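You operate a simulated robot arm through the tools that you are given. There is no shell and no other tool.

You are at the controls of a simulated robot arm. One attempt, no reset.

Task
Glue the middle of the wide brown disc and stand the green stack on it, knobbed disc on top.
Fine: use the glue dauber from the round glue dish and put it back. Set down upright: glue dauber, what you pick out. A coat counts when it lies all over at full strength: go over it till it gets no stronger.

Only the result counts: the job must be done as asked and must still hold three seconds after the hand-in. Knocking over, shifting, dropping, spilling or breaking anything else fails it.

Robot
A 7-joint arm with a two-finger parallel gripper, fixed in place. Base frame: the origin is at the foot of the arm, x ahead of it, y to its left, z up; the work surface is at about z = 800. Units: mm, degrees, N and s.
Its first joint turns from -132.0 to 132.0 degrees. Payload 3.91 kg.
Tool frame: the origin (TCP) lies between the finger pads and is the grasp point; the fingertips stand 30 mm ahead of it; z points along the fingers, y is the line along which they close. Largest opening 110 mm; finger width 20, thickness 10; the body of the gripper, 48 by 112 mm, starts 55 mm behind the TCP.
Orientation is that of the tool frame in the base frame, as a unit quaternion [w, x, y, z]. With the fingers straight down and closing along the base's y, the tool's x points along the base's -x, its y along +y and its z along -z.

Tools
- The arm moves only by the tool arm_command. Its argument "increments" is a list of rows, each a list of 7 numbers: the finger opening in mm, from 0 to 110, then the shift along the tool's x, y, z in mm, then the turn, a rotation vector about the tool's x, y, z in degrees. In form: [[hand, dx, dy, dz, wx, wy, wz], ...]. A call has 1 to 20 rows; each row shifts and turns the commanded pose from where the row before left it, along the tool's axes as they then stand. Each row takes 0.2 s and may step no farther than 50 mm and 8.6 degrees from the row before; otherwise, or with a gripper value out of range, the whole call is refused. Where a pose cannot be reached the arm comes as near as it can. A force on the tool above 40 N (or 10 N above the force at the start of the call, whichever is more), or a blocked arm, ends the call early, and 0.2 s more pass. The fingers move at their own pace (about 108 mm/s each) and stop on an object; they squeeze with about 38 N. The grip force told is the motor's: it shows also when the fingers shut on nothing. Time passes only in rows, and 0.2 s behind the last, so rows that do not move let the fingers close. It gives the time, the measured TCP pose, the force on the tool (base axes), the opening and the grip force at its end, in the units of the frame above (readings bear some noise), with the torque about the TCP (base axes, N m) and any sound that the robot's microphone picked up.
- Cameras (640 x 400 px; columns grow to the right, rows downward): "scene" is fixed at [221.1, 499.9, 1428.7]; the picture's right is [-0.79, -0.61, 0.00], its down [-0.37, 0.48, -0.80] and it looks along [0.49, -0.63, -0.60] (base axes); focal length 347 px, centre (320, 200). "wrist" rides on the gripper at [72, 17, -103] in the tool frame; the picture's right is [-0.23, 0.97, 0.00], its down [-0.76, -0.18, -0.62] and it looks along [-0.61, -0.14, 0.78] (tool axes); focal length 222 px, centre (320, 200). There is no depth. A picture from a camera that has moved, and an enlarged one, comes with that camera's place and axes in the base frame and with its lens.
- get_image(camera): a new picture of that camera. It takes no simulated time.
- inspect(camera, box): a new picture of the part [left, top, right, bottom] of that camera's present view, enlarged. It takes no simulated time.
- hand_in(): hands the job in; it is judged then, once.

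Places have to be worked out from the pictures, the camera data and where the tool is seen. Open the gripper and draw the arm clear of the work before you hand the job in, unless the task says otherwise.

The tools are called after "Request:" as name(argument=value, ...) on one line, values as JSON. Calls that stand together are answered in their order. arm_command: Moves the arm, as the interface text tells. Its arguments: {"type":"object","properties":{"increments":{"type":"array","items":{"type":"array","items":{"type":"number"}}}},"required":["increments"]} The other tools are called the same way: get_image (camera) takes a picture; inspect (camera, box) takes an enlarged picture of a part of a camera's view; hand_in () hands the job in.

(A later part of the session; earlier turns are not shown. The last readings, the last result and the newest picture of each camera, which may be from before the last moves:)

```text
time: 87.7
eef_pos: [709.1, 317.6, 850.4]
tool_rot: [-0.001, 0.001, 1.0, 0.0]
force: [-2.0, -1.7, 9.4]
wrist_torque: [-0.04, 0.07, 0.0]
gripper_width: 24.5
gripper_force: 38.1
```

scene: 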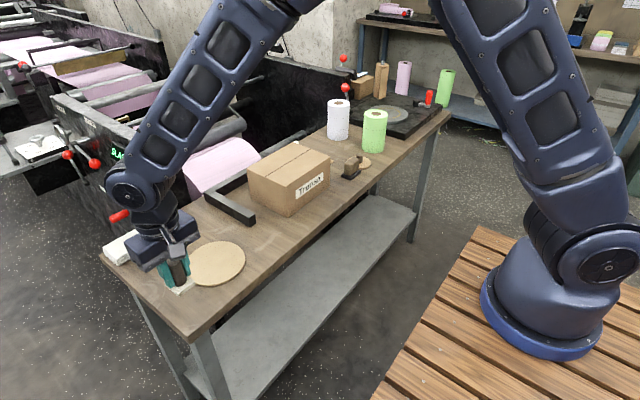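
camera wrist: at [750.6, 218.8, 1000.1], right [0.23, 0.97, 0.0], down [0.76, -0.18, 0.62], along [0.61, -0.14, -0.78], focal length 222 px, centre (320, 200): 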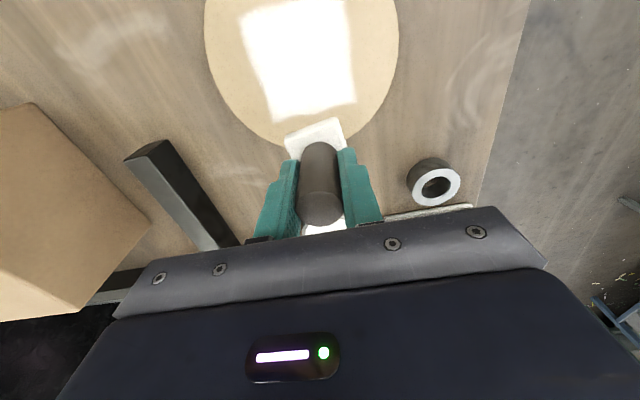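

Touching with 9 N. I ease up 0.5 mm and open the fingers to release it.

Request:
arm_command(increments=[[0, 0, 0, -0.5, 0, 0, 0], [30, 0, 0, 0, 0, 0, 0], [60, 0, 0, 0, 0, 0, 0], [70, 0, 0, 0, 0, 0, 0], [70, 0, 0, 0, 0, 0, 0]])

Request:
inspect(camera="scene", box=[130, 240, 250, 330])

Request:
get_image(camera="wrist")

```text
time: 88.9
eef_pos: [708.3, 317.1, 850.0]
tool_rot: [0.0, 0.001, 1.0, -0.001]
force: [-0.2, 0.1, -0.3]
wrist_torque: [0.01, -0.01, 0.03]
gripper_width: 69.9
gripper_force: 0.1
```

```text
4.44 times, centred on (190, 285) of scene
camera zoom: at [221.1, 499.9, 1428.7], right [-0.79, -0.61, 0.0], down [-0.37, 0.48, -0.8], along [0.49, -0.63, -0.6], focal length 1544 px, centre (898, -178)
```

zoom: 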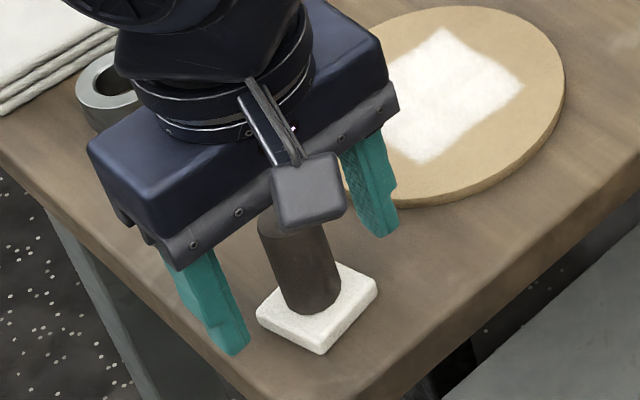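

```text
taken
camera wrist: at [637.9, 334.4, 953.6], right [0.23, 0.97, 0.0], down [0.76, -0.18, 0.62], along [0.61, -0.14, -0.78], focal length 222 px, centre (320, 200)
```

wrist: 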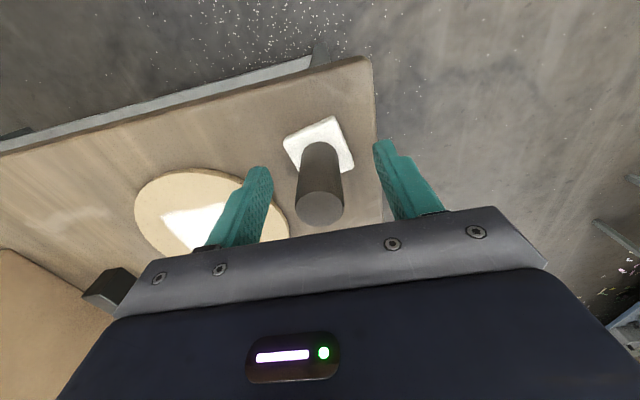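

The dauber stands upright where it was. I open/raise straight up, then travel high across to look at the green stack from close by.

Request:
arm_command(increments=[[70, 0, 0, -30, 0, 0, 0], [70, 0, 0, -45, 0, 0, 0], [110, 0, 0, -45, 0, 0, 0], [110, 0, 0, -45, 0, 0, 0], [110, 0, 0, -45, 0, 0, 0]])

Request:
arm_command(increments=[[110, 1, -48, 0, 0, 0, 0], [110, 1, -48, 0, 0, 0, 0], [110, 1, -48, 0, 0, 0, 0], [110, 1, -48, 0, 0, 0, 0], [110, 1, -48, 0, 0, 0, 0], [110, 1, -48, 0, 0, 0, 0], [110, 1, -48, 0, 0, 0, 0], [110, 1, -48, 0, 0, 0, 0], [110, 1, -48, 0, 0, 0, 0], [110, 1, -48, 0, 0, 0, 0], [110, 1, -48, 0, 0, 0, 0], [110, 1, -48, 0, 0, 0, 0], [110, 1, -48, 0, 0, 0, 0], [110, 1, -48, 0, 0, 0, 0], [110, 1, -48, 0, 0, 0, 0], [110, 0, 0, 0, 0, 0, 0]])

Request:
get_image(camera="wrist")

Request:
get_image(camera="scene")

```text
time: 90.1
eef_pos: [710.1, 318.9, 1059.8]
tool_rot: [0.0, 0.001, 1.0, -0.001]
force: [0.2, 0.3, -1.4]
wrist_torque: [-0.04, 0.02, -0.02]
gripper_width: 109.8
gripper_force: 0.0
```

```text
time: 93.5
eef_pos: [690.4, -401.7, 1059.2]
tool_rot: [-0.001, 0.0, 1.0, -0.001]
force: [-0.6, -0.3, -0.4]
wrist_torque: [0.01, -0.01, -0.03]
gripper_width: 110.1
gripper_force: 0.0
```

```text
taken
camera wrist: at [617.8, -383.6, 1163.3], right [0.23, 0.97, 0.0], down [0.76, -0.18, 0.62], along [0.61, -0.14, -0.78], focal length 222 px, centre (320, 200)
```

wrist: 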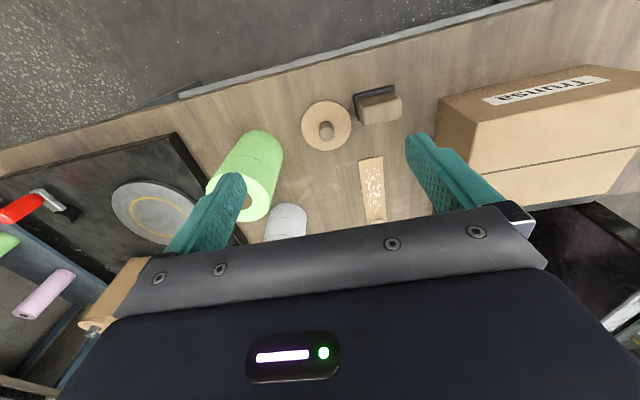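

```text
taken
```

scene: 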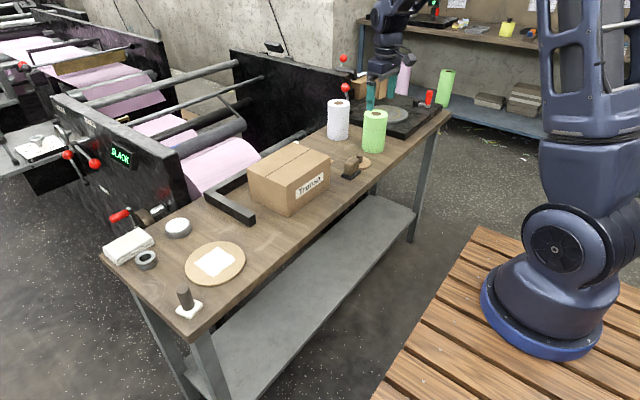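

I move further along to see the green stack unobstructed.

Request:
arm_command(increments=[[110, 0, -45, 0, 0, 0, 0], [110, 0, -45, 0, 0, 0, 0], [110, 0, -40, 0, 0, 0, 0], [110, 0, 0, 0, 0, 0, 0]])

Request:
get_image(camera="wrist")

Request:
inspect(camera="wrist", box=[240, 80, 440, 220])

Request:
inspect(camera="scene", box=[320, 90, 420, 190])

```text
time: 94.5
eef_pos: [691.4, -531.7, 1062.4]
tool_rot: [0.0, 0.001, 1.0, -0.001]
force: [0.2, 0.1, -0.2]
wrist_torque: [0.01, 0.02, 0.0]
gripper_width: 109.9
gripper_force: 0.1
```

```text
taken
camera wrist: at [618.9, -513.6, 1165.5], right [0.23, 0.97, 0.0], down [0.76, -0.18, 0.62], along [0.61, -0.14, -0.78], focal length 222 px, centre (320, 200)
```

wrist: 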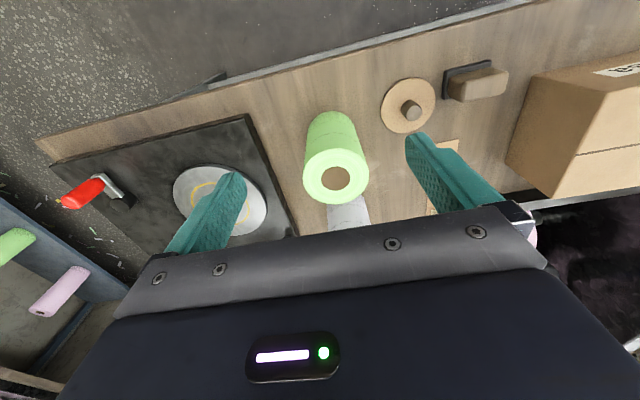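

```text
2.86 times, centred on (340, 150) of wrist
camera zoom: at [618.9, -513.6, 1165.5], right [0.23, 0.97, 0.0], down [0.76, -0.18, 0.62], along [0.61, -0.14, -0.78], focal length 635 px, centre (263, 343)
```

zoom: 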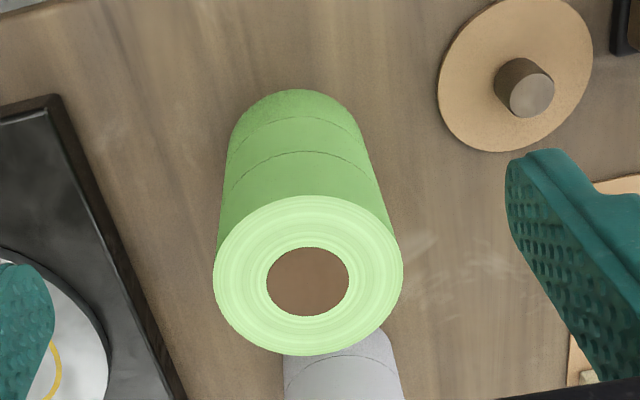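

```text
4.00 times, centred on (370, 140) of scene
camera zoom: at [221.1, 499.9, 1428.7], right [-0.79, -0.61, 0.0], down [-0.37, 0.48, -0.8], along [0.49, -0.63, -0.6], focal length 1389 px, centre (120, 440)
```

zoom: 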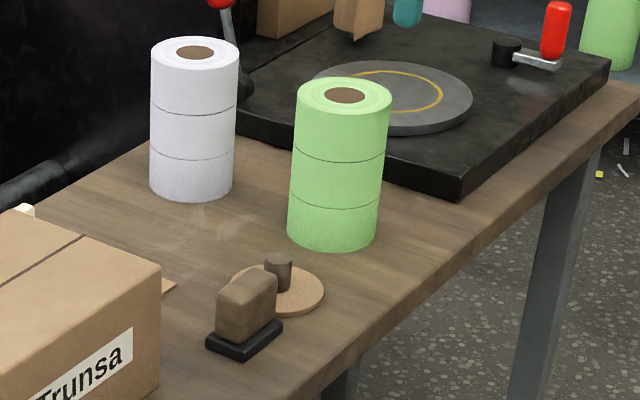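

The stack works out at centre ≈ (771, -528), radius ≈ 41, top z ≈ 933. I move over it at height and check alignment.

Request:
arm_command(increments=[[110, -40, 2, 0, 0, 0, 0], [110, -39.6, 1.5, 0, 0, 0, 0], [110, 0, 0, 30, 0, 0, 0], [110, 0, 0, 30, 0, 0, 0], [110, 0, 0, 0, 0, 0, 0]])

Request:
get_image(camera="wrist")

Request:
inspect(camera="scene", box=[320, 50, 440, 170])

```text
time: 95.7
eef_pos: [774.5, -531.3, 1000.9]
tool_rot: [-0.001, -0.001, 1.0, -0.001]
force: [-0.8, 0.0, 1.4]
wrist_torque: [-0.03, 0.01, -0.01]
gripper_width: 109.8
gripper_force: 0.1
```

```text
taken
camera wrist: at [702.4, -513.1, 1103.6], right [0.23, 0.97, 0.0], down [0.76, -0.18, 0.62], along [0.61, -0.14, -0.78], focal length 222 px, centre (320, 200)
```

wrist: 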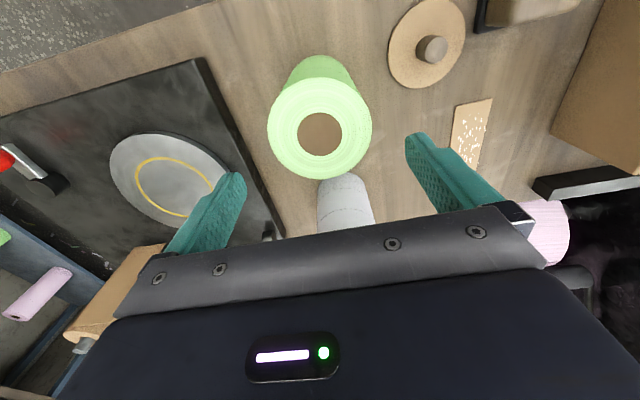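

```text
3.33 times, centred on (380, 110) of scene
camera zoom: at [221.1, 499.9, 1428.7], right [-0.79, -0.61, 0.0], down [-0.37, 0.48, -0.8], along [0.49, -0.63, -0.6], focal length 1158 px, centre (120, 500)
```

zoom: 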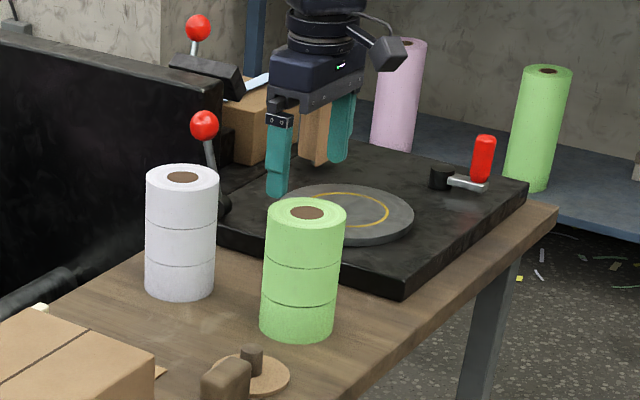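

Relative to the TCP the stack is 4 mm nearer and 2 mm toward +y. I correct and descend toward z ≈ 890 with the fingers straddling the stack.

Request:
arm_command(increments=[[110, 3.8, 1.8, 10, 0, 0, 0], [110, 0, 0, 30, 0, 0, 0], [110, 0, 0, 30, 0, 0, 0], [110, 0, 0, 25, 0, 0, 0], [110, 0, 0, 10, 0, 0, 0], [110, 0, 0, 0, 0, 0, 0]])

Request:
get_image(camera="wrist")

Request:
inspect(camera="scene", box=[320, 70, 420, 170])

```text
time: 97.1
eef_pos: [771.1, -529.7, 895.4]
tool_rot: [0.0, 0.0, 1.0, -0.001]
force: [-0.9, 0.3, 0.2]
wrist_torque: [-0.01, 0.0, -0.01]
gripper_width: 109.7
gripper_force: 0.1
```

```text
taken
camera wrist: at [698.5, -510.6, 999.4], right [0.23, 0.97, 0.0], down [0.76, -0.18, 0.62], along [0.61, -0.14, -0.78], focal length 222 px, centre (320, 200)
```

wrist: 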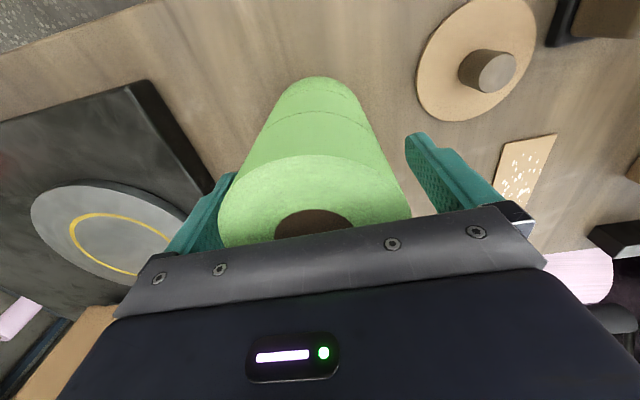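

```text
4.00 times, centred on (370, 120) of scene
camera zoom: at [221.1, 499.9, 1428.7], right [-0.79, -0.61, 0.0], down [-0.37, 0.48, -0.8], along [0.49, -0.63, -0.6], focal length 1389 px, centre (120, 520)
```

zoom: 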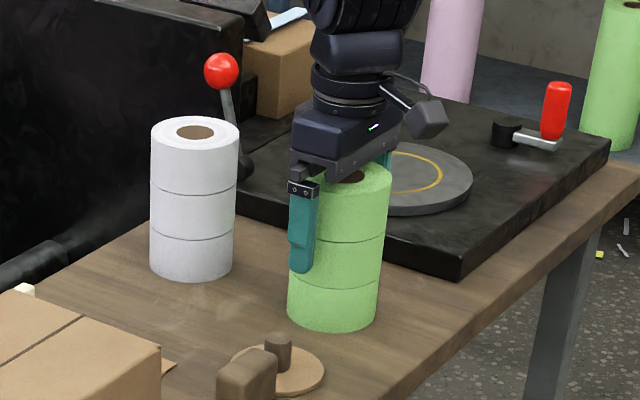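

The fingers straddle the stack well. I go 8 mm lower (palm still ~9 mm above the top) and close on it.

Request:
arm_command(increments=[[110, 0, 0, 4, 0, 0, 0], [110, 0, 0, 4, 0, 0, 0], [110, 0, 0, 0, 0, 0, 0]])

Request:
inspect(camera="scene", box=[320, 70, 420, 170])

```text
time: 97.9
eef_pos: [771.0, -528.3, 887.9]
tool_rot: [0.0, 0.001, 1.0, -0.002]
force: [1.0, -0.2, 0.2]
wrist_torque: [-0.01, 0.0, -0.02]
gripper_width: 109.8
gripper_force: 0.1
```

```text
4.00 times, centred on (370, 120) of scene
camera zoom: at [221.1, 499.9, 1428.7], right [-0.79, -0.61, 0.0], down [-0.37, 0.48, -0.8], along [0.49, -0.63, -0.6], focal length 1389 px, centre (120, 520)
```

zoom: 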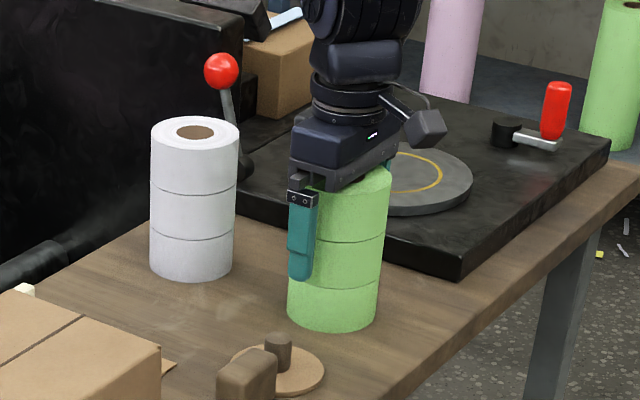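

Clear of everything with the palm just above the top. Now I close the fingers on the stack.

Request:
arm_command(increments=[[95, 0, 0, 0, 0, 0, 0], [85, 0, 0, 0, 0, 0, 0], [70, 0, 0, 0, 0, 0, 0], [60, 0, 0, 0, 0, 0, 0], [60, 0, 0, 0, 0, 0, 0]])

Request:
inspect(camera="scene", box=[320, 70, 420, 170])

```text
time: 99.1
eef_pos: [769.5, -528.8, 888.7]
tool_rot: [0.0, 0.002, 1.0, 0.0]
force: [0.1, -2.3, 0.7]
wrist_torque: [0.0, 0.02, -0.01]
gripper_width: 83.5
gripper_force: 38.2
```

```text
4.00 times, centred on (370, 120) of scene
camera zoom: at [221.1, 499.9, 1428.7], right [-0.79, -0.61, 0.0], down [-0.37, 0.48, -0.8], along [0.49, -0.63, -0.6], focal length 1389 px, centre (120, 520)
```

zoom: 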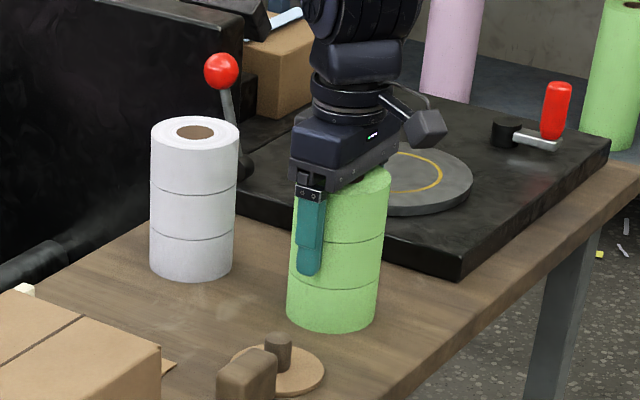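

Gripped at 83.5 mm. I lift only 4 mm to test whether all three rolls come together.

Request:
arm_command(increments=[[60, 0, 0, -2, 0, 0, 0], [60, 0, 0, -2, 0, 0, 0], [60, 0, 0, 0, 0, 0, 0], [60, 0, 0, 0, 0, 0, 0]])

Request:
inspect(camera="scene", box=[340, 100, 420, 165])

Request:
get_image(camera="wrist")

```text
time: 100.1
eef_pos: [770.4, -528.3, 892.4]
tool_rot: [-0.002, 0.001, 1.0, -0.001]
force: [-0.7, 0.2, -4.1]
wrist_torque: [0.02, 0.04, 0.0]
gripper_width: 83.5
gripper_force: 37.6
```

```text
6.15 times, centred on (380, 132) of scene
camera zoom: at [221.1, 499.9, 1428.7], right [-0.79, -0.61, 0.0], down [-0.37, 0.48, -0.8], along [0.49, -0.63, -0.6], focal length 2138 px, centre (-49, 615)
```

zoom: 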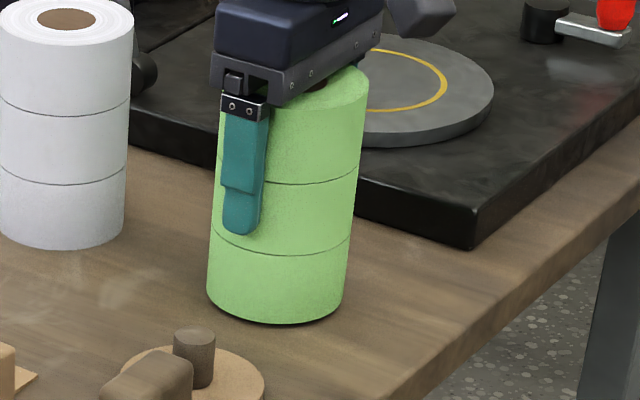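

```text
taken
camera wrist: at [698.0, -510.2, 995.5], right [0.23, 0.97, 0.0], down [0.76, -0.18, 0.62], along [0.61, -0.14, -0.78], focal length 222 px, centre (320, 200)
```

wrist: 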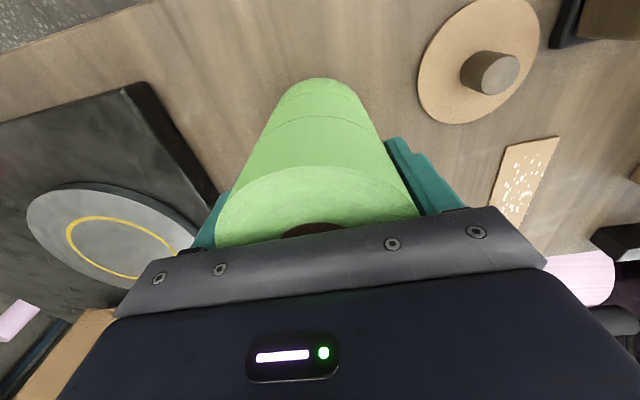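

Reading shows about 4 N of weight and there is a shadow gap under the bottom roll — the stack lifts as one. I lift further and verify.

Request:
arm_command(increments=[[60, 0, 0, -5, 0, 0, 0], [60, 0, 0, -10, 0, 0, 0], [60, 0, 0, -15, 0, 0, 0], [60, 0, 0, 0, 0, 0, 0]])

Request:
inspect(camera="scene", box=[340, 85, 440, 165])

```text
time: 101.1
eef_pos: [770.8, -527.3, 921.1]
tool_rot: [-0.001, 0.0, 1.0, -0.001]
force: [0.2, 0.8, -3.6]
wrist_torque: [0.02, 0.0, 0.01]
gripper_width: 83.3
gripper_force: 37.7
```

```text
5.00 times, centred on (390, 125) of scene
camera zoom: at [221.1, 499.9, 1428.7], right [-0.79, -0.61, 0.0], down [-0.37, 0.48, -0.8], along [0.49, -0.63, -0.6], focal length 1737 px, centre (-30, 575)
```

zoom: 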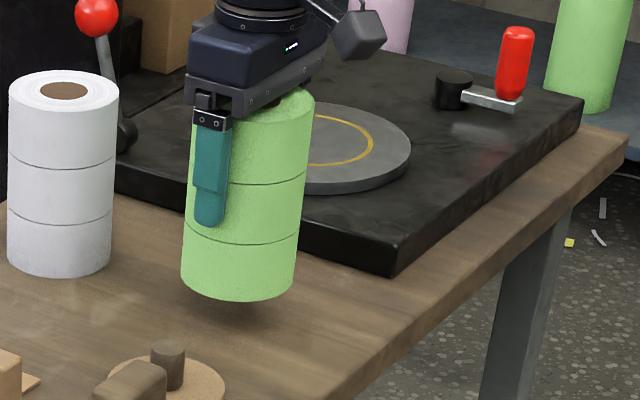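

The stack hangs upright as one piece. I raise it well above the box height and carry it along y to the disc at moderate speed.

Request:
arm_command(increments=[[60, 0, 0, -25, 0, 0, 0], [60, 0, 0, -35, 0, 0, 0], [60, 0, 0, -35, 0, 0, 0], [60, 0, 0, -30, 0, 0, 0], [60, 0, 0, 0, 0, 0, 0]])

Request:
arm_command(increments=[[60, 0, 20, 0, 0, 0, 0], [60, 0, 35, 0, 0, 0, 0], [60, 0, 40, 0, 0, 0, 0], [60, 0, 40, 0, 0, 0, 0], [60, 0, 40, 0, 0, 0, 0], [60, 0, 40, 0, 0, 0, 0], [60, 0, 40, 0, 0, 0, 0], [60, 0, 40, 0, 0, 0, 0], [60, 0, 40, 0, 0, 0, 0], [60, 0, 40, 0, 0, 0, 0], [60, 0, 40, 0, 0, 0, 0], [60, 0, 40, 0, 0, 0, 0], [60, 0, 40, 0, 0, 0, 0], [60, 0, 40, 0, 0, 0, 0], [60, 0, 40, 0, 0, 0, 0], [60, 0, 40, 0, 0, 0, 0], [60, 0, 40, 0, 0, 0, 0], [60, 0, 35, 0, 0, 0, 0], [60, 0, 20, 0, 0, 0, 0], [60, 0, 0, 0, 0, 0, 0]])

Request:
get_image(camera="scene")

Request:
get_image(camera="wrist")

```text
time: 102.3
eef_pos: [771.6, -528.7, 1044.7]
tool_rot: [0.0, 0.0, 1.0, -0.001]
force: [0.2, 0.5, -4.2]
wrist_torque: [-0.01, -0.01, 0.02]
gripper_width: 83.4
gripper_force: 38.1
```

```text
time: 106.5
eef_pos: [773.0, 184.8, 1045.0]
tool_rot: [0.0, 0.002, 1.0, -0.002]
force: [-0.1, 0.8, -4.1]
wrist_torque: [-0.01, 0.0, -0.01]
gripper_width: 83.4
gripper_force: 38.2
```

```text
taken
```

scene: 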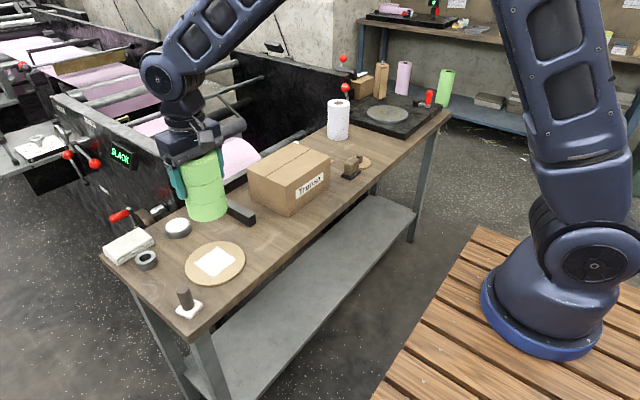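

```text
taken
camera wrist: at [700.1, 201.5, 1148.1], right [0.23, 0.97, 0.0], down [0.76, -0.18, 0.62], along [0.61, -0.14, -0.78], focal length 222 px, centre (320, 200)
```

wrist: 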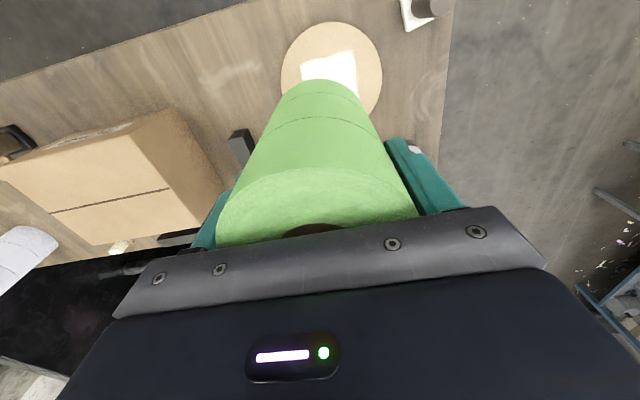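

The stack arrived above the disc safely (4.1 N still held). I centre over (770.5, 201.5) and descend to leave the bottom ~15 mm above the disc.

Request:
arm_command(increments=[[60, 2, 16.5, 0, 0, 0, 0], [60, 0, 0, 30, 0, 0, 0], [60, 0, 0, 35, 0, 0, 0], [60, 0, 0, 35, 0, 0, 0], [60, 0, 0, 25, 0, 0, 0], [60, 0, 0, 5, 0, 0, 0], [60, 0, 0, 0, 0, 0, 0], [60, 0, 0, 0, 0, 0, 0]])

Request:
get_image(camera="wrist")

Request:
inspect(camera="scene", box=[150, 190, 270, 300])

```text
time: 108.3
eef_pos: [769.5, 201.6, 917.3]
tool_rot: [0.0, 0.001, 1.0, -0.001]
force: [-0.2, 0.2, -4.0]
wrist_torque: [0.01, -0.01, 0.01]
gripper_width: 83.4
gripper_force: 37.6
```

```text
taken
camera wrist: at [697.0, 218.4, 1021.1], right [0.23, 0.97, 0.0], down [0.76, -0.18, 0.62], along [0.61, -0.14, -0.78], focal length 222 px, centre (320, 200)
```

wrist: 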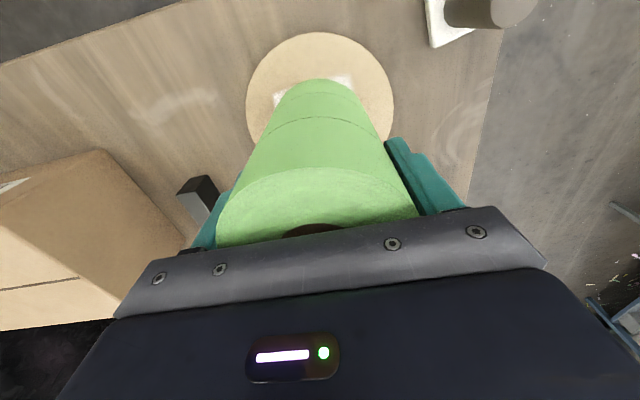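

```text
3.64 times, centred on (210, 245) of scene
camera zoom: at [221.1, 499.9, 1428.7], right [-0.79, -0.61, 0.0], down [-0.37, 0.48, -0.8], along [0.49, -0.63, -0.6], focal length 1263 px, centre (720, 36)
```

zoom: 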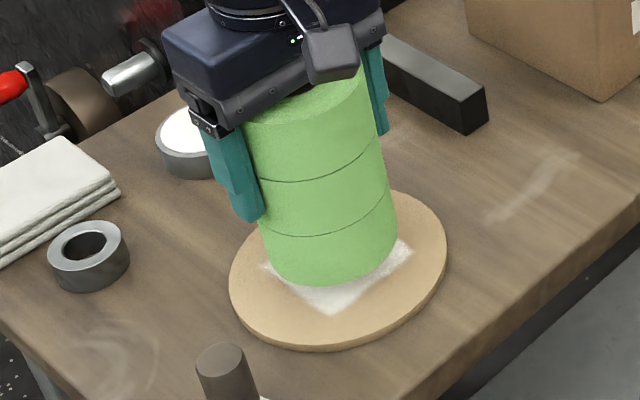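

Stack axis is within ~1.5 mm of the disc centre; I make a tiny correction and lower toward contact.

Request:
arm_command(increments=[[60, -0.8, 1, 5, 0, 0, 0], [60, 0, 0, 6, 0, 0, 0], [60, 0, 0, 3, 0, 0, 0], [60, 0, 0, 0, 0, 0, 0]])

Request:
inspect(camera="scene", box=[150, 190, 270, 300])

```text
time: 109.3
eef_pos: [768.8, 200.6, 900.8]
tool_rot: [0.0, 0.001, 1.0, -0.001]
force: [0.6, -0.1, -3.4]
wrist_torque: [0.02, -0.04, 0.05]
gripper_width: 83.6
gripper_force: 38.4
```

```text
3.64 times, centred on (210, 245) of scene
camera zoom: at [221.1, 499.9, 1428.7], right [-0.79, -0.61, 0.0], down [-0.37, 0.48, -0.8], along [0.49, -0.63, -0.6], focal length 1263 px, centre (720, 36)
```

zoom: 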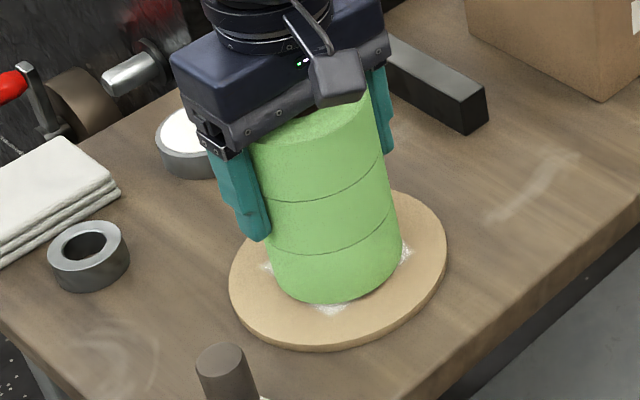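

Just above the glue, with the coat's corners peeking out evenly. I lower in 1 mm steps to contact.

Request:
arm_command(increments=[[60, 0, 0, 1, 0, 0, 0], [60, 0, 0, 1, 0, 0, 0], [60, 0, 0, 0, 0, 0, 0]])

```text
time: 110.1
eef_pos: [768.8, 200.2, 898.9]
tool_rot: [0.0, 0.0, 1.0, -0.001]
force: [0.5, 0.7, -3.9]
wrist_torque: [0.04, 0.02, 0.0]
gripper_width: 83.5
gripper_force: 37.8
```

Request:
arm_command(increments=[[60, 0, 0, 1, 0, 0, 0], [60, 0, 0, 1, 0, 0, 0], [60, 0, 0, 0, 0, 0, 0]])

```text
time: 110.9
eef_pos: [768.3, 200.0, 897.3]
tool_rot: [0.0, 0.0, 1.0, -0.001]
force: [0.3, 0.1, -4.0]
wrist_torque: [0.04, -0.01, -0.01]
gripper_width: 83.4
gripper_force: 38.3
```

No contact yet; continue in 1 mm steps.

Request:
arm_command(increments=[[60, 0, 0, 1, 0, 0, 0], [60, 0, 0, 0, 0, 0, 0]])

```text
time: 111.5
eef_pos: [769.4, 200.5, 896.8]
tool_rot: [0.0, 0.0, 1.0, -0.001]
force: [-0.4, 1.0, -4.3]
wrist_torque: [-0.01, 0.0, 0.01]
gripper_width: 83.5
gripper_force: 37.7
```

Request:
arm_command(increments=[[60, 0, 0, 1, 0, 0, 0], [60, 0, 0, 0, 0, 0, 0]])

Request:
inspect(camera="scene", box=[180, 220, 250, 290])

```text
time: 112.1
eef_pos: [769.1, 199.2, 896.2]
tool_rot: [0.0, 0.0, 1.0, 0.0]
force: [-1.4, 0.5, -2.2]
wrist_torque: [0.09, 0.03, 0.04]
gripper_width: 83.4
gripper_force: 38.2
```

```text
5.71 times, centred on (215, 255) of scene
camera zoom: at [221.1, 499.9, 1428.7], right [-0.79, -0.61, 0.0], down [-0.37, 0.48, -0.8], along [0.49, -0.63, -0.6], focal length 1985 px, centre (920, -114)
```

zoom: 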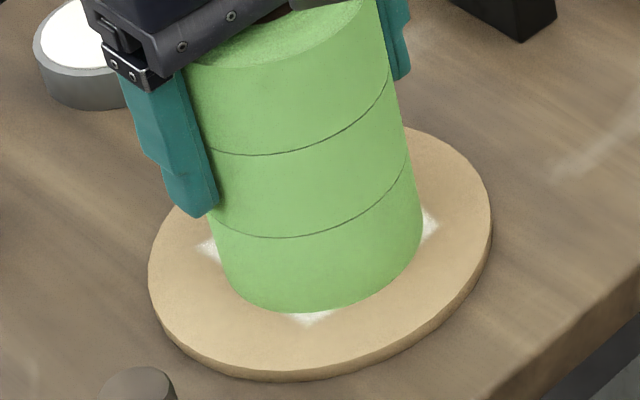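

Contact is beginning (weight reading dropped to 2.2 N). I go another 0.8 mm down to press it lightly into the glue.

Request:
arm_command(increments=[[60, 0, 0, 0.8, 0, 0, 0], [60, 0, 0, 0, 0, 0, 0]])

```text
time: 112.7
eef_pos: [769.0, 199.0, 896.3]
tool_rot: [0.001, 0.001, 1.0, -0.001]
force: [-2.3, -2.2, 20.3]
wrist_torque: [0.19, 0.89, 0.19]
gripper_width: 83.7
gripper_force: 38.1
```

Pressed at 20 N. I hold a moment for the glue, ease off slightly, and open the fingers.

Request:
arm_command(increments=[[60, 0, 0, 0, 0, 0, 0], [60, 0, 0, 0, 0, 0, 0], [60, 0, 0, 0, 0, 0, 0], [60, 0, 0, -0.5, 0, 0, 0], [60, 0, 0, 0, 0, 0, 0]])

```text
time: 113.9
eef_pos: [769.1, 200.7, 897.1]
tool_rot: [0.001, 0.001, 1.0, -0.001]
force: [8.1, 3.2, 14.0]
wrist_torque: [0.85, -0.81, -0.21]
gripper_width: 83.5
gripper_force: 38.0
```

The lateral load suggests it is bonded now. I open the fingers fully.

Request:
arm_command(increments=[[90, 0, 0, 0, 0, 0, 0], [100, 0, 0, 0, 0, 0, 0], [110, 0, 0, 0, 0, 0, 0], [110, 0, 0, 0, 0, 0, 0]])

Request:
inspect(camera="scene", box=[160, 200, 260, 290])

Request:
get_image(camera="wrist")

```text
time: 114.9
eef_pos: [770.1, 199.6, 896.4]
tool_rot: [0.0, 0.001, 1.0, -0.001]
force: [0.1, 0.0, 0.9]
wrist_torque: [-0.02, -0.01, 0.01]
gripper_width: 110.1
gripper_force: 0.0
```

```text
4.44 times, centred on (210, 245) of scene
camera zoom: at [221.1, 499.9, 1428.7], right [-0.79, -0.61, 0.0], down [-0.37, 0.48, -0.8], along [0.49, -0.63, -0.6], focal length 1544 px, centre (809, 0)
```

zoom: 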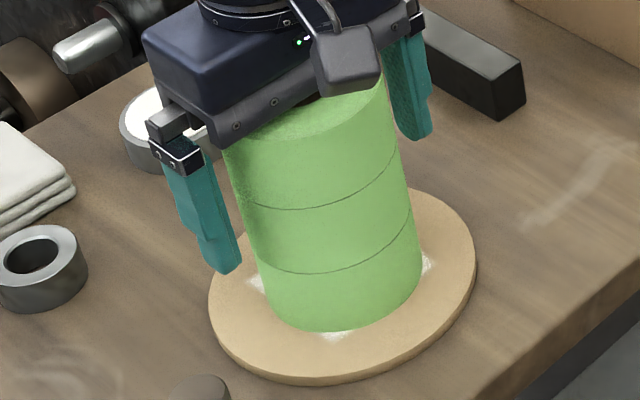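

```text
taken
camera wrist: at [696.6, 217.3, 999.4], right [0.23, 0.97, 0.0], down [0.76, -0.18, 0.62], along [0.61, -0.14, -0.78], focal length 222 px, centre (320, 200)
```

wrist: 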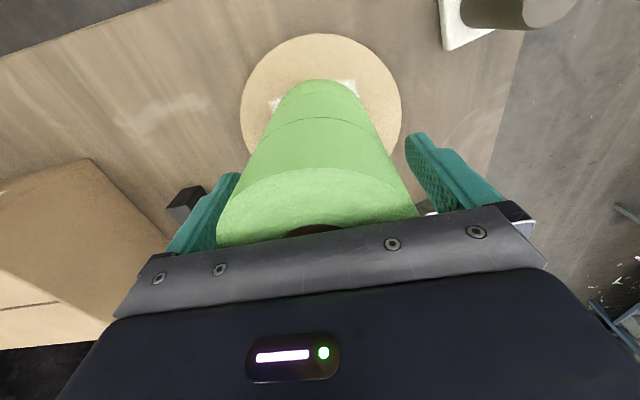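

The stack stands on the disc, centred. I raise straight up, then travel to view the knobbed disc at about (747, -403).

Request:
arm_command(increments=[[110, 0, 0, -20, 0, 0, 0], [110, 0, 0, -40, 0, 0, 0], [110, 0, 0, -45, 0, 0, 0], [110, 0, 0, -45, 0, 0, 0], [110, 0, 0, 0, 0, 0, 0]])

Request:
arm_command(increments=[[110, 5, -46, 0, 0, 0, 0], [110, 5, -46, 0, 0, 0, 0], [110, 5, -46, 0, 0, 0, 0], [110, 5, -46, 0, 0, 0, 0], [110, 5, -46, 0, 0, 0, 0], [110, 5, -46, 0, 0, 0, 0], [110, 5, -46, 0, 0, 0, 0], [110, 5, -46, 0, 0, 0, 0], [110, 5, -46, 0, 0, 0, 0], [110, 5, -46, 0, 0, 0, 0], [110, 5, -46, 0, 0, 0, 0], [110, 5, -46, 0, 0, 0, 0], [110, 5, -46, 0, 0, 0, 0], [110, 0, 0, 20, 0, 0, 0], [110, 0, 0, 25, 0, 0, 0], [110, 0, 0, 0, 0, 0, 0]])

Request:
get_image(camera="scene")

Request:
inspect(camera="wrist", box=[220, 60, 440, 220])

Request:
inspect(camera="scene", box=[160, 190, 270, 320])

```text
time: 116.1
eef_pos: [767.9, 200.9, 1046.6]
tool_rot: [0.001, 0.001, 1.0, 0.0]
force: [-0.4, -0.3, 1.0]
wrist_torque: [-0.02, 0.0, 0.01]
gripper_width: 110.0
gripper_force: 0.1
```

```text
time: 119.5
eef_pos: [702.0, -400.8, 1002.8]
tool_rot: [0.0, 0.0, 1.0, -0.001]
force: [-0.3, 0.5, -0.9]
wrist_torque: [0.02, 0.04, 0.01]
gripper_width: 109.8
gripper_force: 0.2
```

```text
taken
```

scene: 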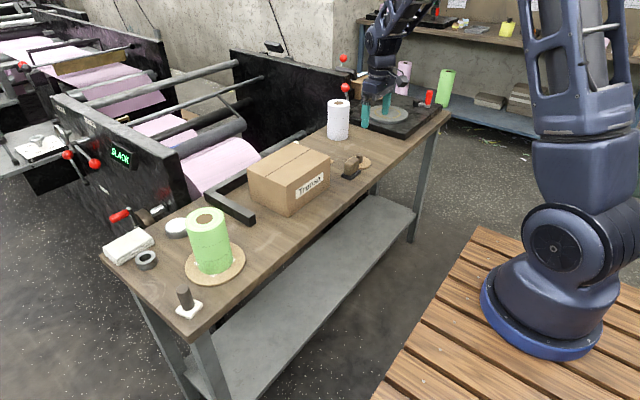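

```text
2.50 times, centred on (330, 140) of wrist
camera zoom: at [630.4, -384.1, 1105.8], right [0.23, 0.97, 0.0], down [0.76, -0.18, 0.62], along [0.61, -0.14, -0.78], focal length 555 px, centre (295, 350)
```

zoom: 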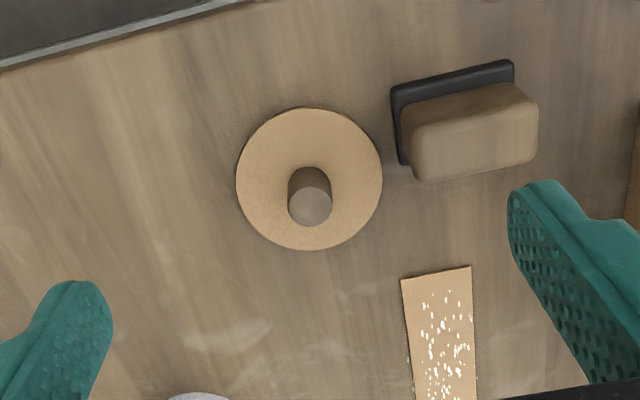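

```text
3.08 times, centred on (215, 255) of scene
camera zoom: at [221.1, 499.9, 1428.7], right [-0.79, -0.61, 0.0], down [-0.37, 0.48, -0.8], along [0.49, -0.63, -0.6], focal length 1069 px, centre (643, 31)
```

zoom: 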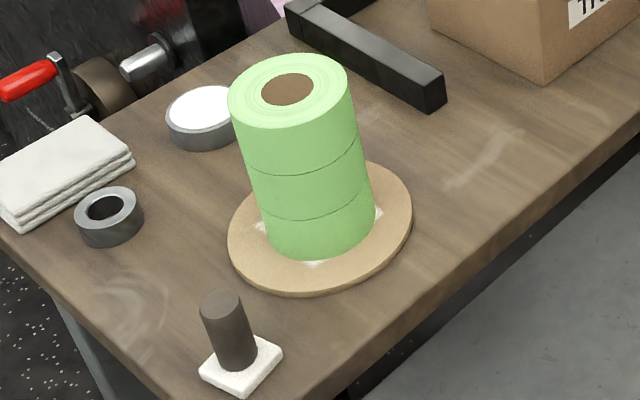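

The knobbed disc: centre ≈ (750.5, -403), R ≈ 41, knob ≈ 22 mm wide with top z ≈ 840; the stamp's edge is at y ≈ -352. I move over it with a 50 mm opening and go down to a check height.

Request:
arm_command(increments=[[50, -24, -1, 0, 0, 0, 0], [50, -24.2, -1, 0, 0, 0, 0], [50, 0, 0, 40, 0, 0, 0], [50, 0, 0, 40, 0, 0, 0], [50, 0, 0, 20, 0, 0, 0], [50, 0, 0, 0, 0, 0, 0], [50, 0, 0, 0, 0, 0, 0]])

Request:
get_image(camera="wrist")

Request:
inspect(camera="wrist", box=[220, 80, 420, 240])

Request:
inspect(camera="scene", box=[320, 110, 410, 190])

```text
time: 121.1
eef_pos: [752.0, -399.6, 903.4]
tool_rot: [0.0, 0.001, 1.0, -0.001]
force: [-0.7, -0.8, 0.6]
wrist_torque: [-0.01, 0.0, 0.01]
gripper_width: 50.2
gripper_force: 0.0
```

```text
taken
camera wrist: at [680.7, -381.6, 1006.8], right [0.23, 0.97, 0.0], down [0.76, -0.18, 0.62], along [0.61, -0.14, -0.78], focal length 222 px, centre (320, 200)
```

wrist: 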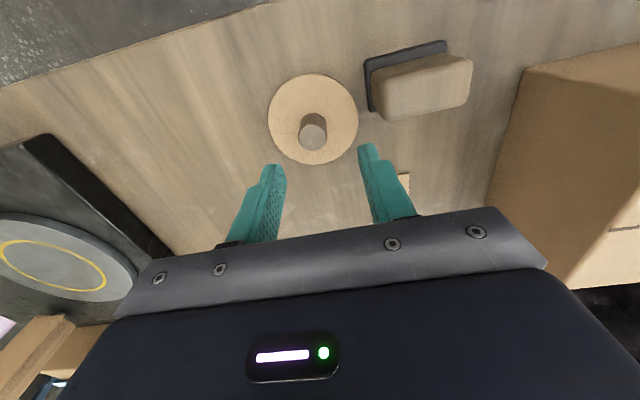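

```text
2.50 times, centred on (320, 160) of wrist
camera zoom: at [680.7, -381.6, 1006.8], right [0.23, 0.97, 0.0], down [0.76, -0.18, 0.62], along [0.61, -0.14, -0.78], focal length 555 px, centre (320, 300)
```

zoom: 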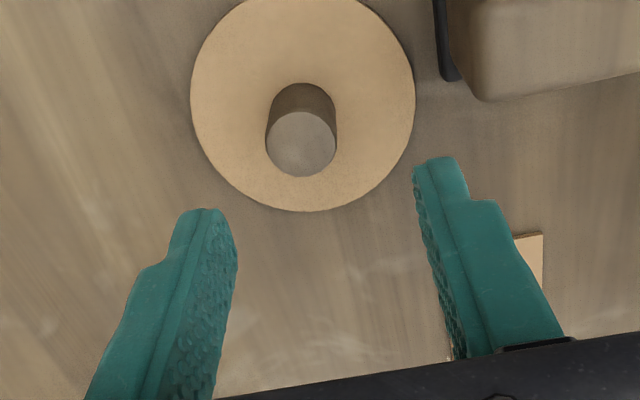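

```text
5.00 times, centred on (365, 150) of scene
camera zoom: at [221.1, 499.9, 1428.7], right [-0.79, -0.61, 0.0], down [-0.37, 0.48, -0.8], along [0.49, -0.63, -0.6], focal length 1737 px, centre (95, 450)
```

zoom: 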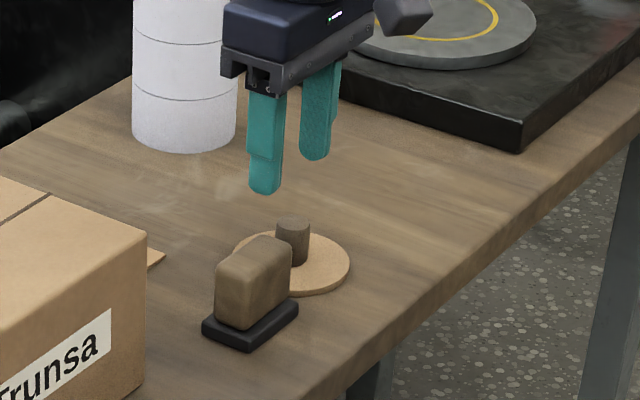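

Knob axis is ~2.5 mm nearer and ~4 mm toward -y from the TCP. I correct and descend toward z ≈ 856.

Request:
arm_command(increments=[[50, 2.7, -4.2, 7, 0, 0, 0], [50, 0, 0, 20, 0, 0, 0], [50, 0, 0, 20, 0, 0, 0], [50, 0, 0, 0, 0, 0, 0], [50, 0, 0, 0, 0, 0, 0]])

Request:
inspect(camera="wrist", box=[220, 80, 420, 240])

Request:
inspect(camera="scene", box=[320, 110, 410, 190])

```text
time: 122.3
eef_pos: [750.7, -404.1, 854.2]
tool_rot: [0.0, 0.001, 1.0, -0.001]
force: [1.0, 0.1, 0.9]
wrist_torque: [0.03, 0.0, 0.02]
gripper_width: 50.0
gripper_force: 0.1
```

```text
2.50 times, centred on (320, 160) of wrist
camera zoom: at [678.7, -386.4, 958.1], right [0.23, 0.97, 0.0], down [0.76, -0.18, 0.62], along [0.61, -0.14, -0.78], focal length 555 px, centre (320, 300)
```

zoom: 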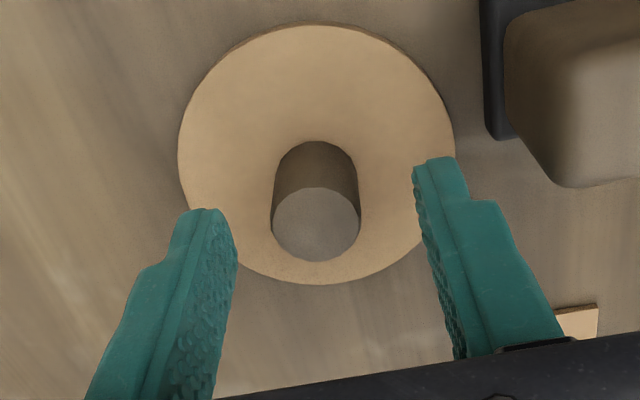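

```text
5.00 times, centred on (365, 150) of scene
camera zoom: at [221.1, 499.9, 1428.7], right [-0.79, -0.61, 0.0], down [-0.37, 0.48, -0.8], along [0.49, -0.63, -0.6], focal length 1737 px, centre (95, 450)
```

zoom: 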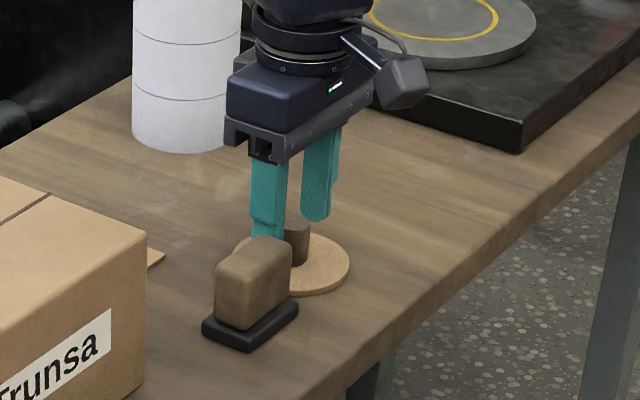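

y is aligned, x about 2 mm more toward the base. I correct and go down so the tips stop just above the disc's face.

Request:
arm_command(increments=[[50, 2, 0, 4, 0, 0, 0], [50, 0, 0, 4, 0, 0, 0], [50, 0, 0, 0, 0, 0, 0]])

Request:
inspect(camera="wrist", box=[220, 80, 420, 240])

Request:
inspect(camera="scene", box=[340, 130, 400, 185])

```text
time: 123.1
eef_pos: [747.4, -403.6, 846.5]
tool_rot: [0.0, 0.0, 1.0, -0.001]
force: [0.0, -0.8, 0.3]
wrist_torque: [-0.01, -0.01, 0.04]
gripper_width: 50.0
gripper_force: 0.0
```

```text
2.50 times, centred on (320, 160) of wrist
camera zoom: at [675.4, -385.7, 949.9], right [0.23, 0.97, 0.0], down [0.76, -0.18, 0.62], along [0.61, -0.14, -0.78], focal length 555 px, centre (320, 300)
```

zoom: 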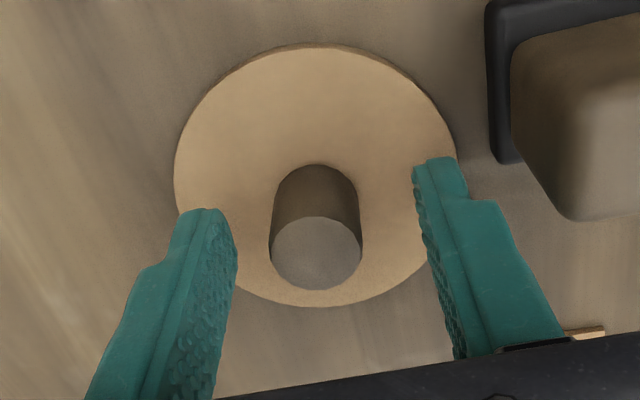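

```text
7.27 times, centred on (370, 158) of scene
camera zoom: at [221.1, 499.9, 1428.7], right [-0.79, -0.61, 0.0], down [-0.37, 0.48, -0.8], along [0.49, -0.63, -0.6], focal length 2526 px, centre (-44, 509)
```

zoom: 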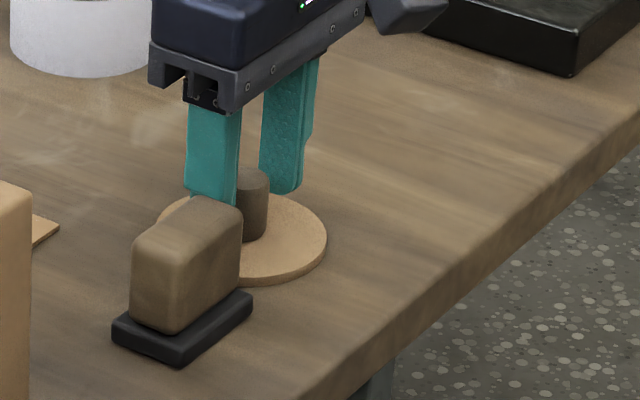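

Aligned on the knob. I lower 3 mm more and close the fingers on it.

Request:
arm_command(increments=[[50, 0, 0, 3, 0, 0, 0], [30, 0, 0, 0, 0, 0, 0], [10, 0, 0, 0, 0, 0, 0], [0, 0, 0, 0, 0, 0, 0], [0, 0, 0, 0, 0, 0, 0]])

Request:
inspect(camera="wrist", box=[220, 80, 420, 240])

```text
time: 124.3
eef_pos: [747.4, -404.0, 842.4]
tool_rot: [0.0, 0.001, 1.0, -0.001]
force: [0.3, -1.0, 0.4]
wrist_torque: [0.03, 0.01, 0.02]
gripper_width: 22.4
gripper_force: 37.9
```

```text
2.50 times, centred on (320, 160) of wrist
camera zoom: at [675.0, -386.2, 946.7], right [0.23, 0.97, 0.0], down [0.76, -0.18, 0.62], along [0.61, -0.14, -0.78], focal length 555 px, centre (320, 300)
```

zoom: 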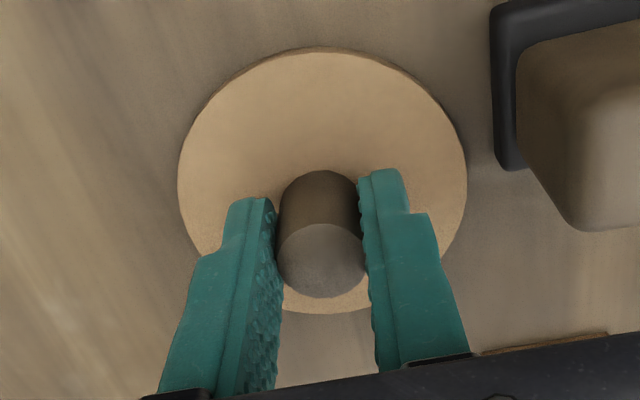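

Knob gripped (22.4 mm) at TCP z ≈ 843. I lift straight up gently and check.

Request:
arm_command(increments=[[0, 0, 0, -5, 0, 0, 0], [0, 0, 0, -15, 0, 0, 0], [0, 0, 0, -25, 0, 0, 0], [0, 0, 0, 0, 0, 0, 0]])

Request:
inspect(camera="scene", box=[320, 100, 410, 190])

Request:
inspect(camera="wrist", box=[220, 80, 420, 240])

```text
time: 125.3
eef_pos: [747.7, -404.8, 890.3]
tool_rot: [0.0, 0.0, 1.0, -0.001]
force: [0.5, 0.2, -0.1]
wrist_torque: [-0.01, 0.01, 0.02]
gripper_width: 22.5
gripper_force: 38.1
```

```text
4.44 times, centred on (365, 145) of scene
camera zoom: at [221.1, 499.9, 1428.7], right [-0.79, -0.61, 0.0], down [-0.37, 0.48, -0.8], along [0.49, -0.63, -0.6], focal length 1544 px, centre (120, 444)
```

zoom: 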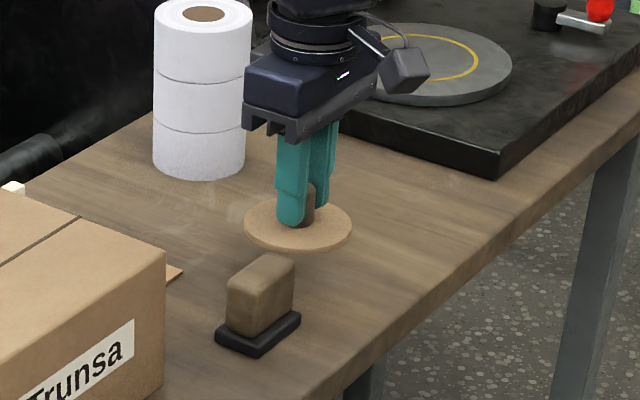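

```text
2.50 times, centred on (320, 160) of wrist
camera zoom: at [674.7, -386.6, 993.9], right [0.23, 0.97, 0.0], down [0.76, -0.18, 0.62], along [0.61, -0.14, -0.78], focal length 555 px, centre (320, 300)
```

zoom: 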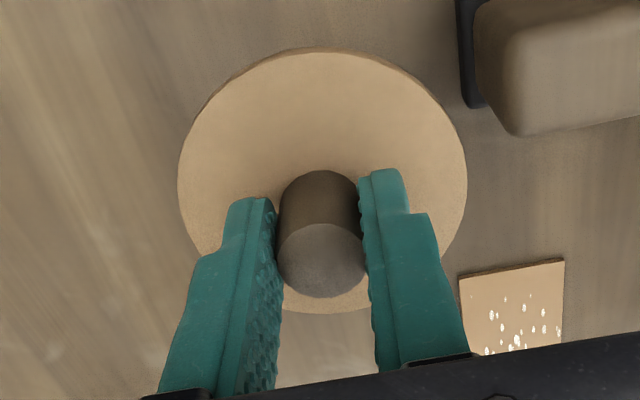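

The knobbed disc hangs level. I raise it to z ≈ 1050 and carry it toward the stack, stopping short to measure the stack's top.

Request:
arm_command(increments=[[0, 0, 0, -40, 0, 0, 0], [0, 0, 0, -40, 0, 0, 0], [0, 0, 0, -40, 0, 0, 0], [0, 0, 0, -40, 0, 0, 0], [0, 0, 0, 0, 0, 0, 0]])

Request:
arm_command(increments=[[0, 0, 20, 0, 0, 0, 0], [0, 0, 35, 0, 0, 0, 0], [0, -1, 40, 0, 0, 0, 0], [0, -1, 40, 0, 0, 0, 0], [0, -1, 40, 0, 0, 0, 0], [0, -1, 40, 0, 0, 0, 0], [0, -1, 40, 0, 0, 0, 0], [0, -1, 40, 0, 0, 0, 0], [0, -1, 40, 0, 0, 0, 0], [0, -1, 40, 0, 0, 0, 0], [0, -1, 40, 0, 0, 0, 0], [0, -1, 40, 0, 0, 0, 0], [0, -1, 40, 0, 0, 0, 0], [0, -1, 35, 0, 0, 0, 0], [0, 0, 20, 0, 0, 0, 0], [0, 0, 0, 0, 0, 0, 0]])

Request:
get_image(camera="wrist")

Request:
inspect(camera="wrist", box=[340, 40, 520, 200])

Request:
get_image(camera="scene")

```text
time: 126.5
eef_pos: [746.7, -407.1, 1050.8]
tool_rot: [-0.002, 0.0, 1.0, -0.001]
force: [-0.6, 0.7, -0.9]
wrist_torque: [-0.02, 0.04, 0.01]
gripper_width: 22.4
gripper_force: 37.7
```

```text
time: 129.9
eef_pos: [760.1, 143.6, 1048.7]
tool_rot: [-0.001, 0.001, 1.0, -0.001]
force: [0.2, -0.7, 0.4]
wrist_torque: [0.02, 0.02, 0.03]
gripper_width: 22.2
gripper_force: 38.2
```

```text
taken
camera wrist: at [687.5, 162.4, 1152.4], right [0.23, 0.97, 0.0], down [0.76, -0.18, 0.62], along [0.61, -0.14, -0.78], focal length 222 px, centre (320, 200)
```

wrist: 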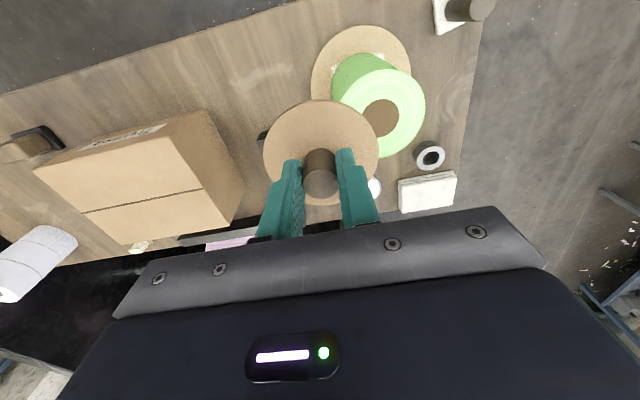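

```text
2.50 times, centred on (430, 120) of wrist
camera zoom: at [687.5, 162.4, 1152.4], right [0.23, 0.97, 0.0], down [0.76, -0.18, 0.62], along [0.61, -0.14, -0.78], focal length 555 px, centre (45, 400)
```

zoom: 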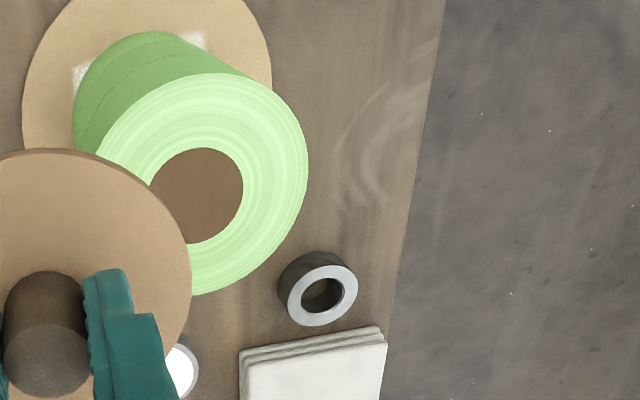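

```text
taken
```

scene: 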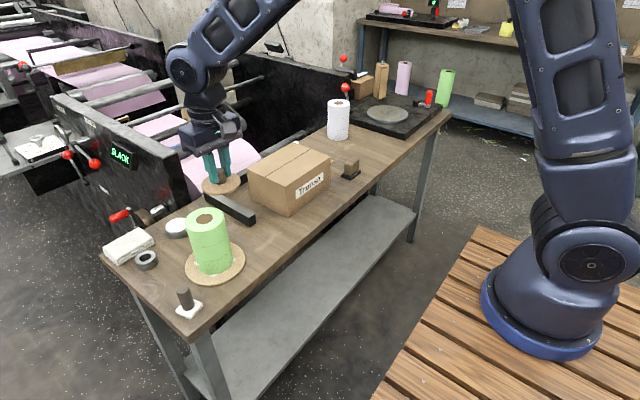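

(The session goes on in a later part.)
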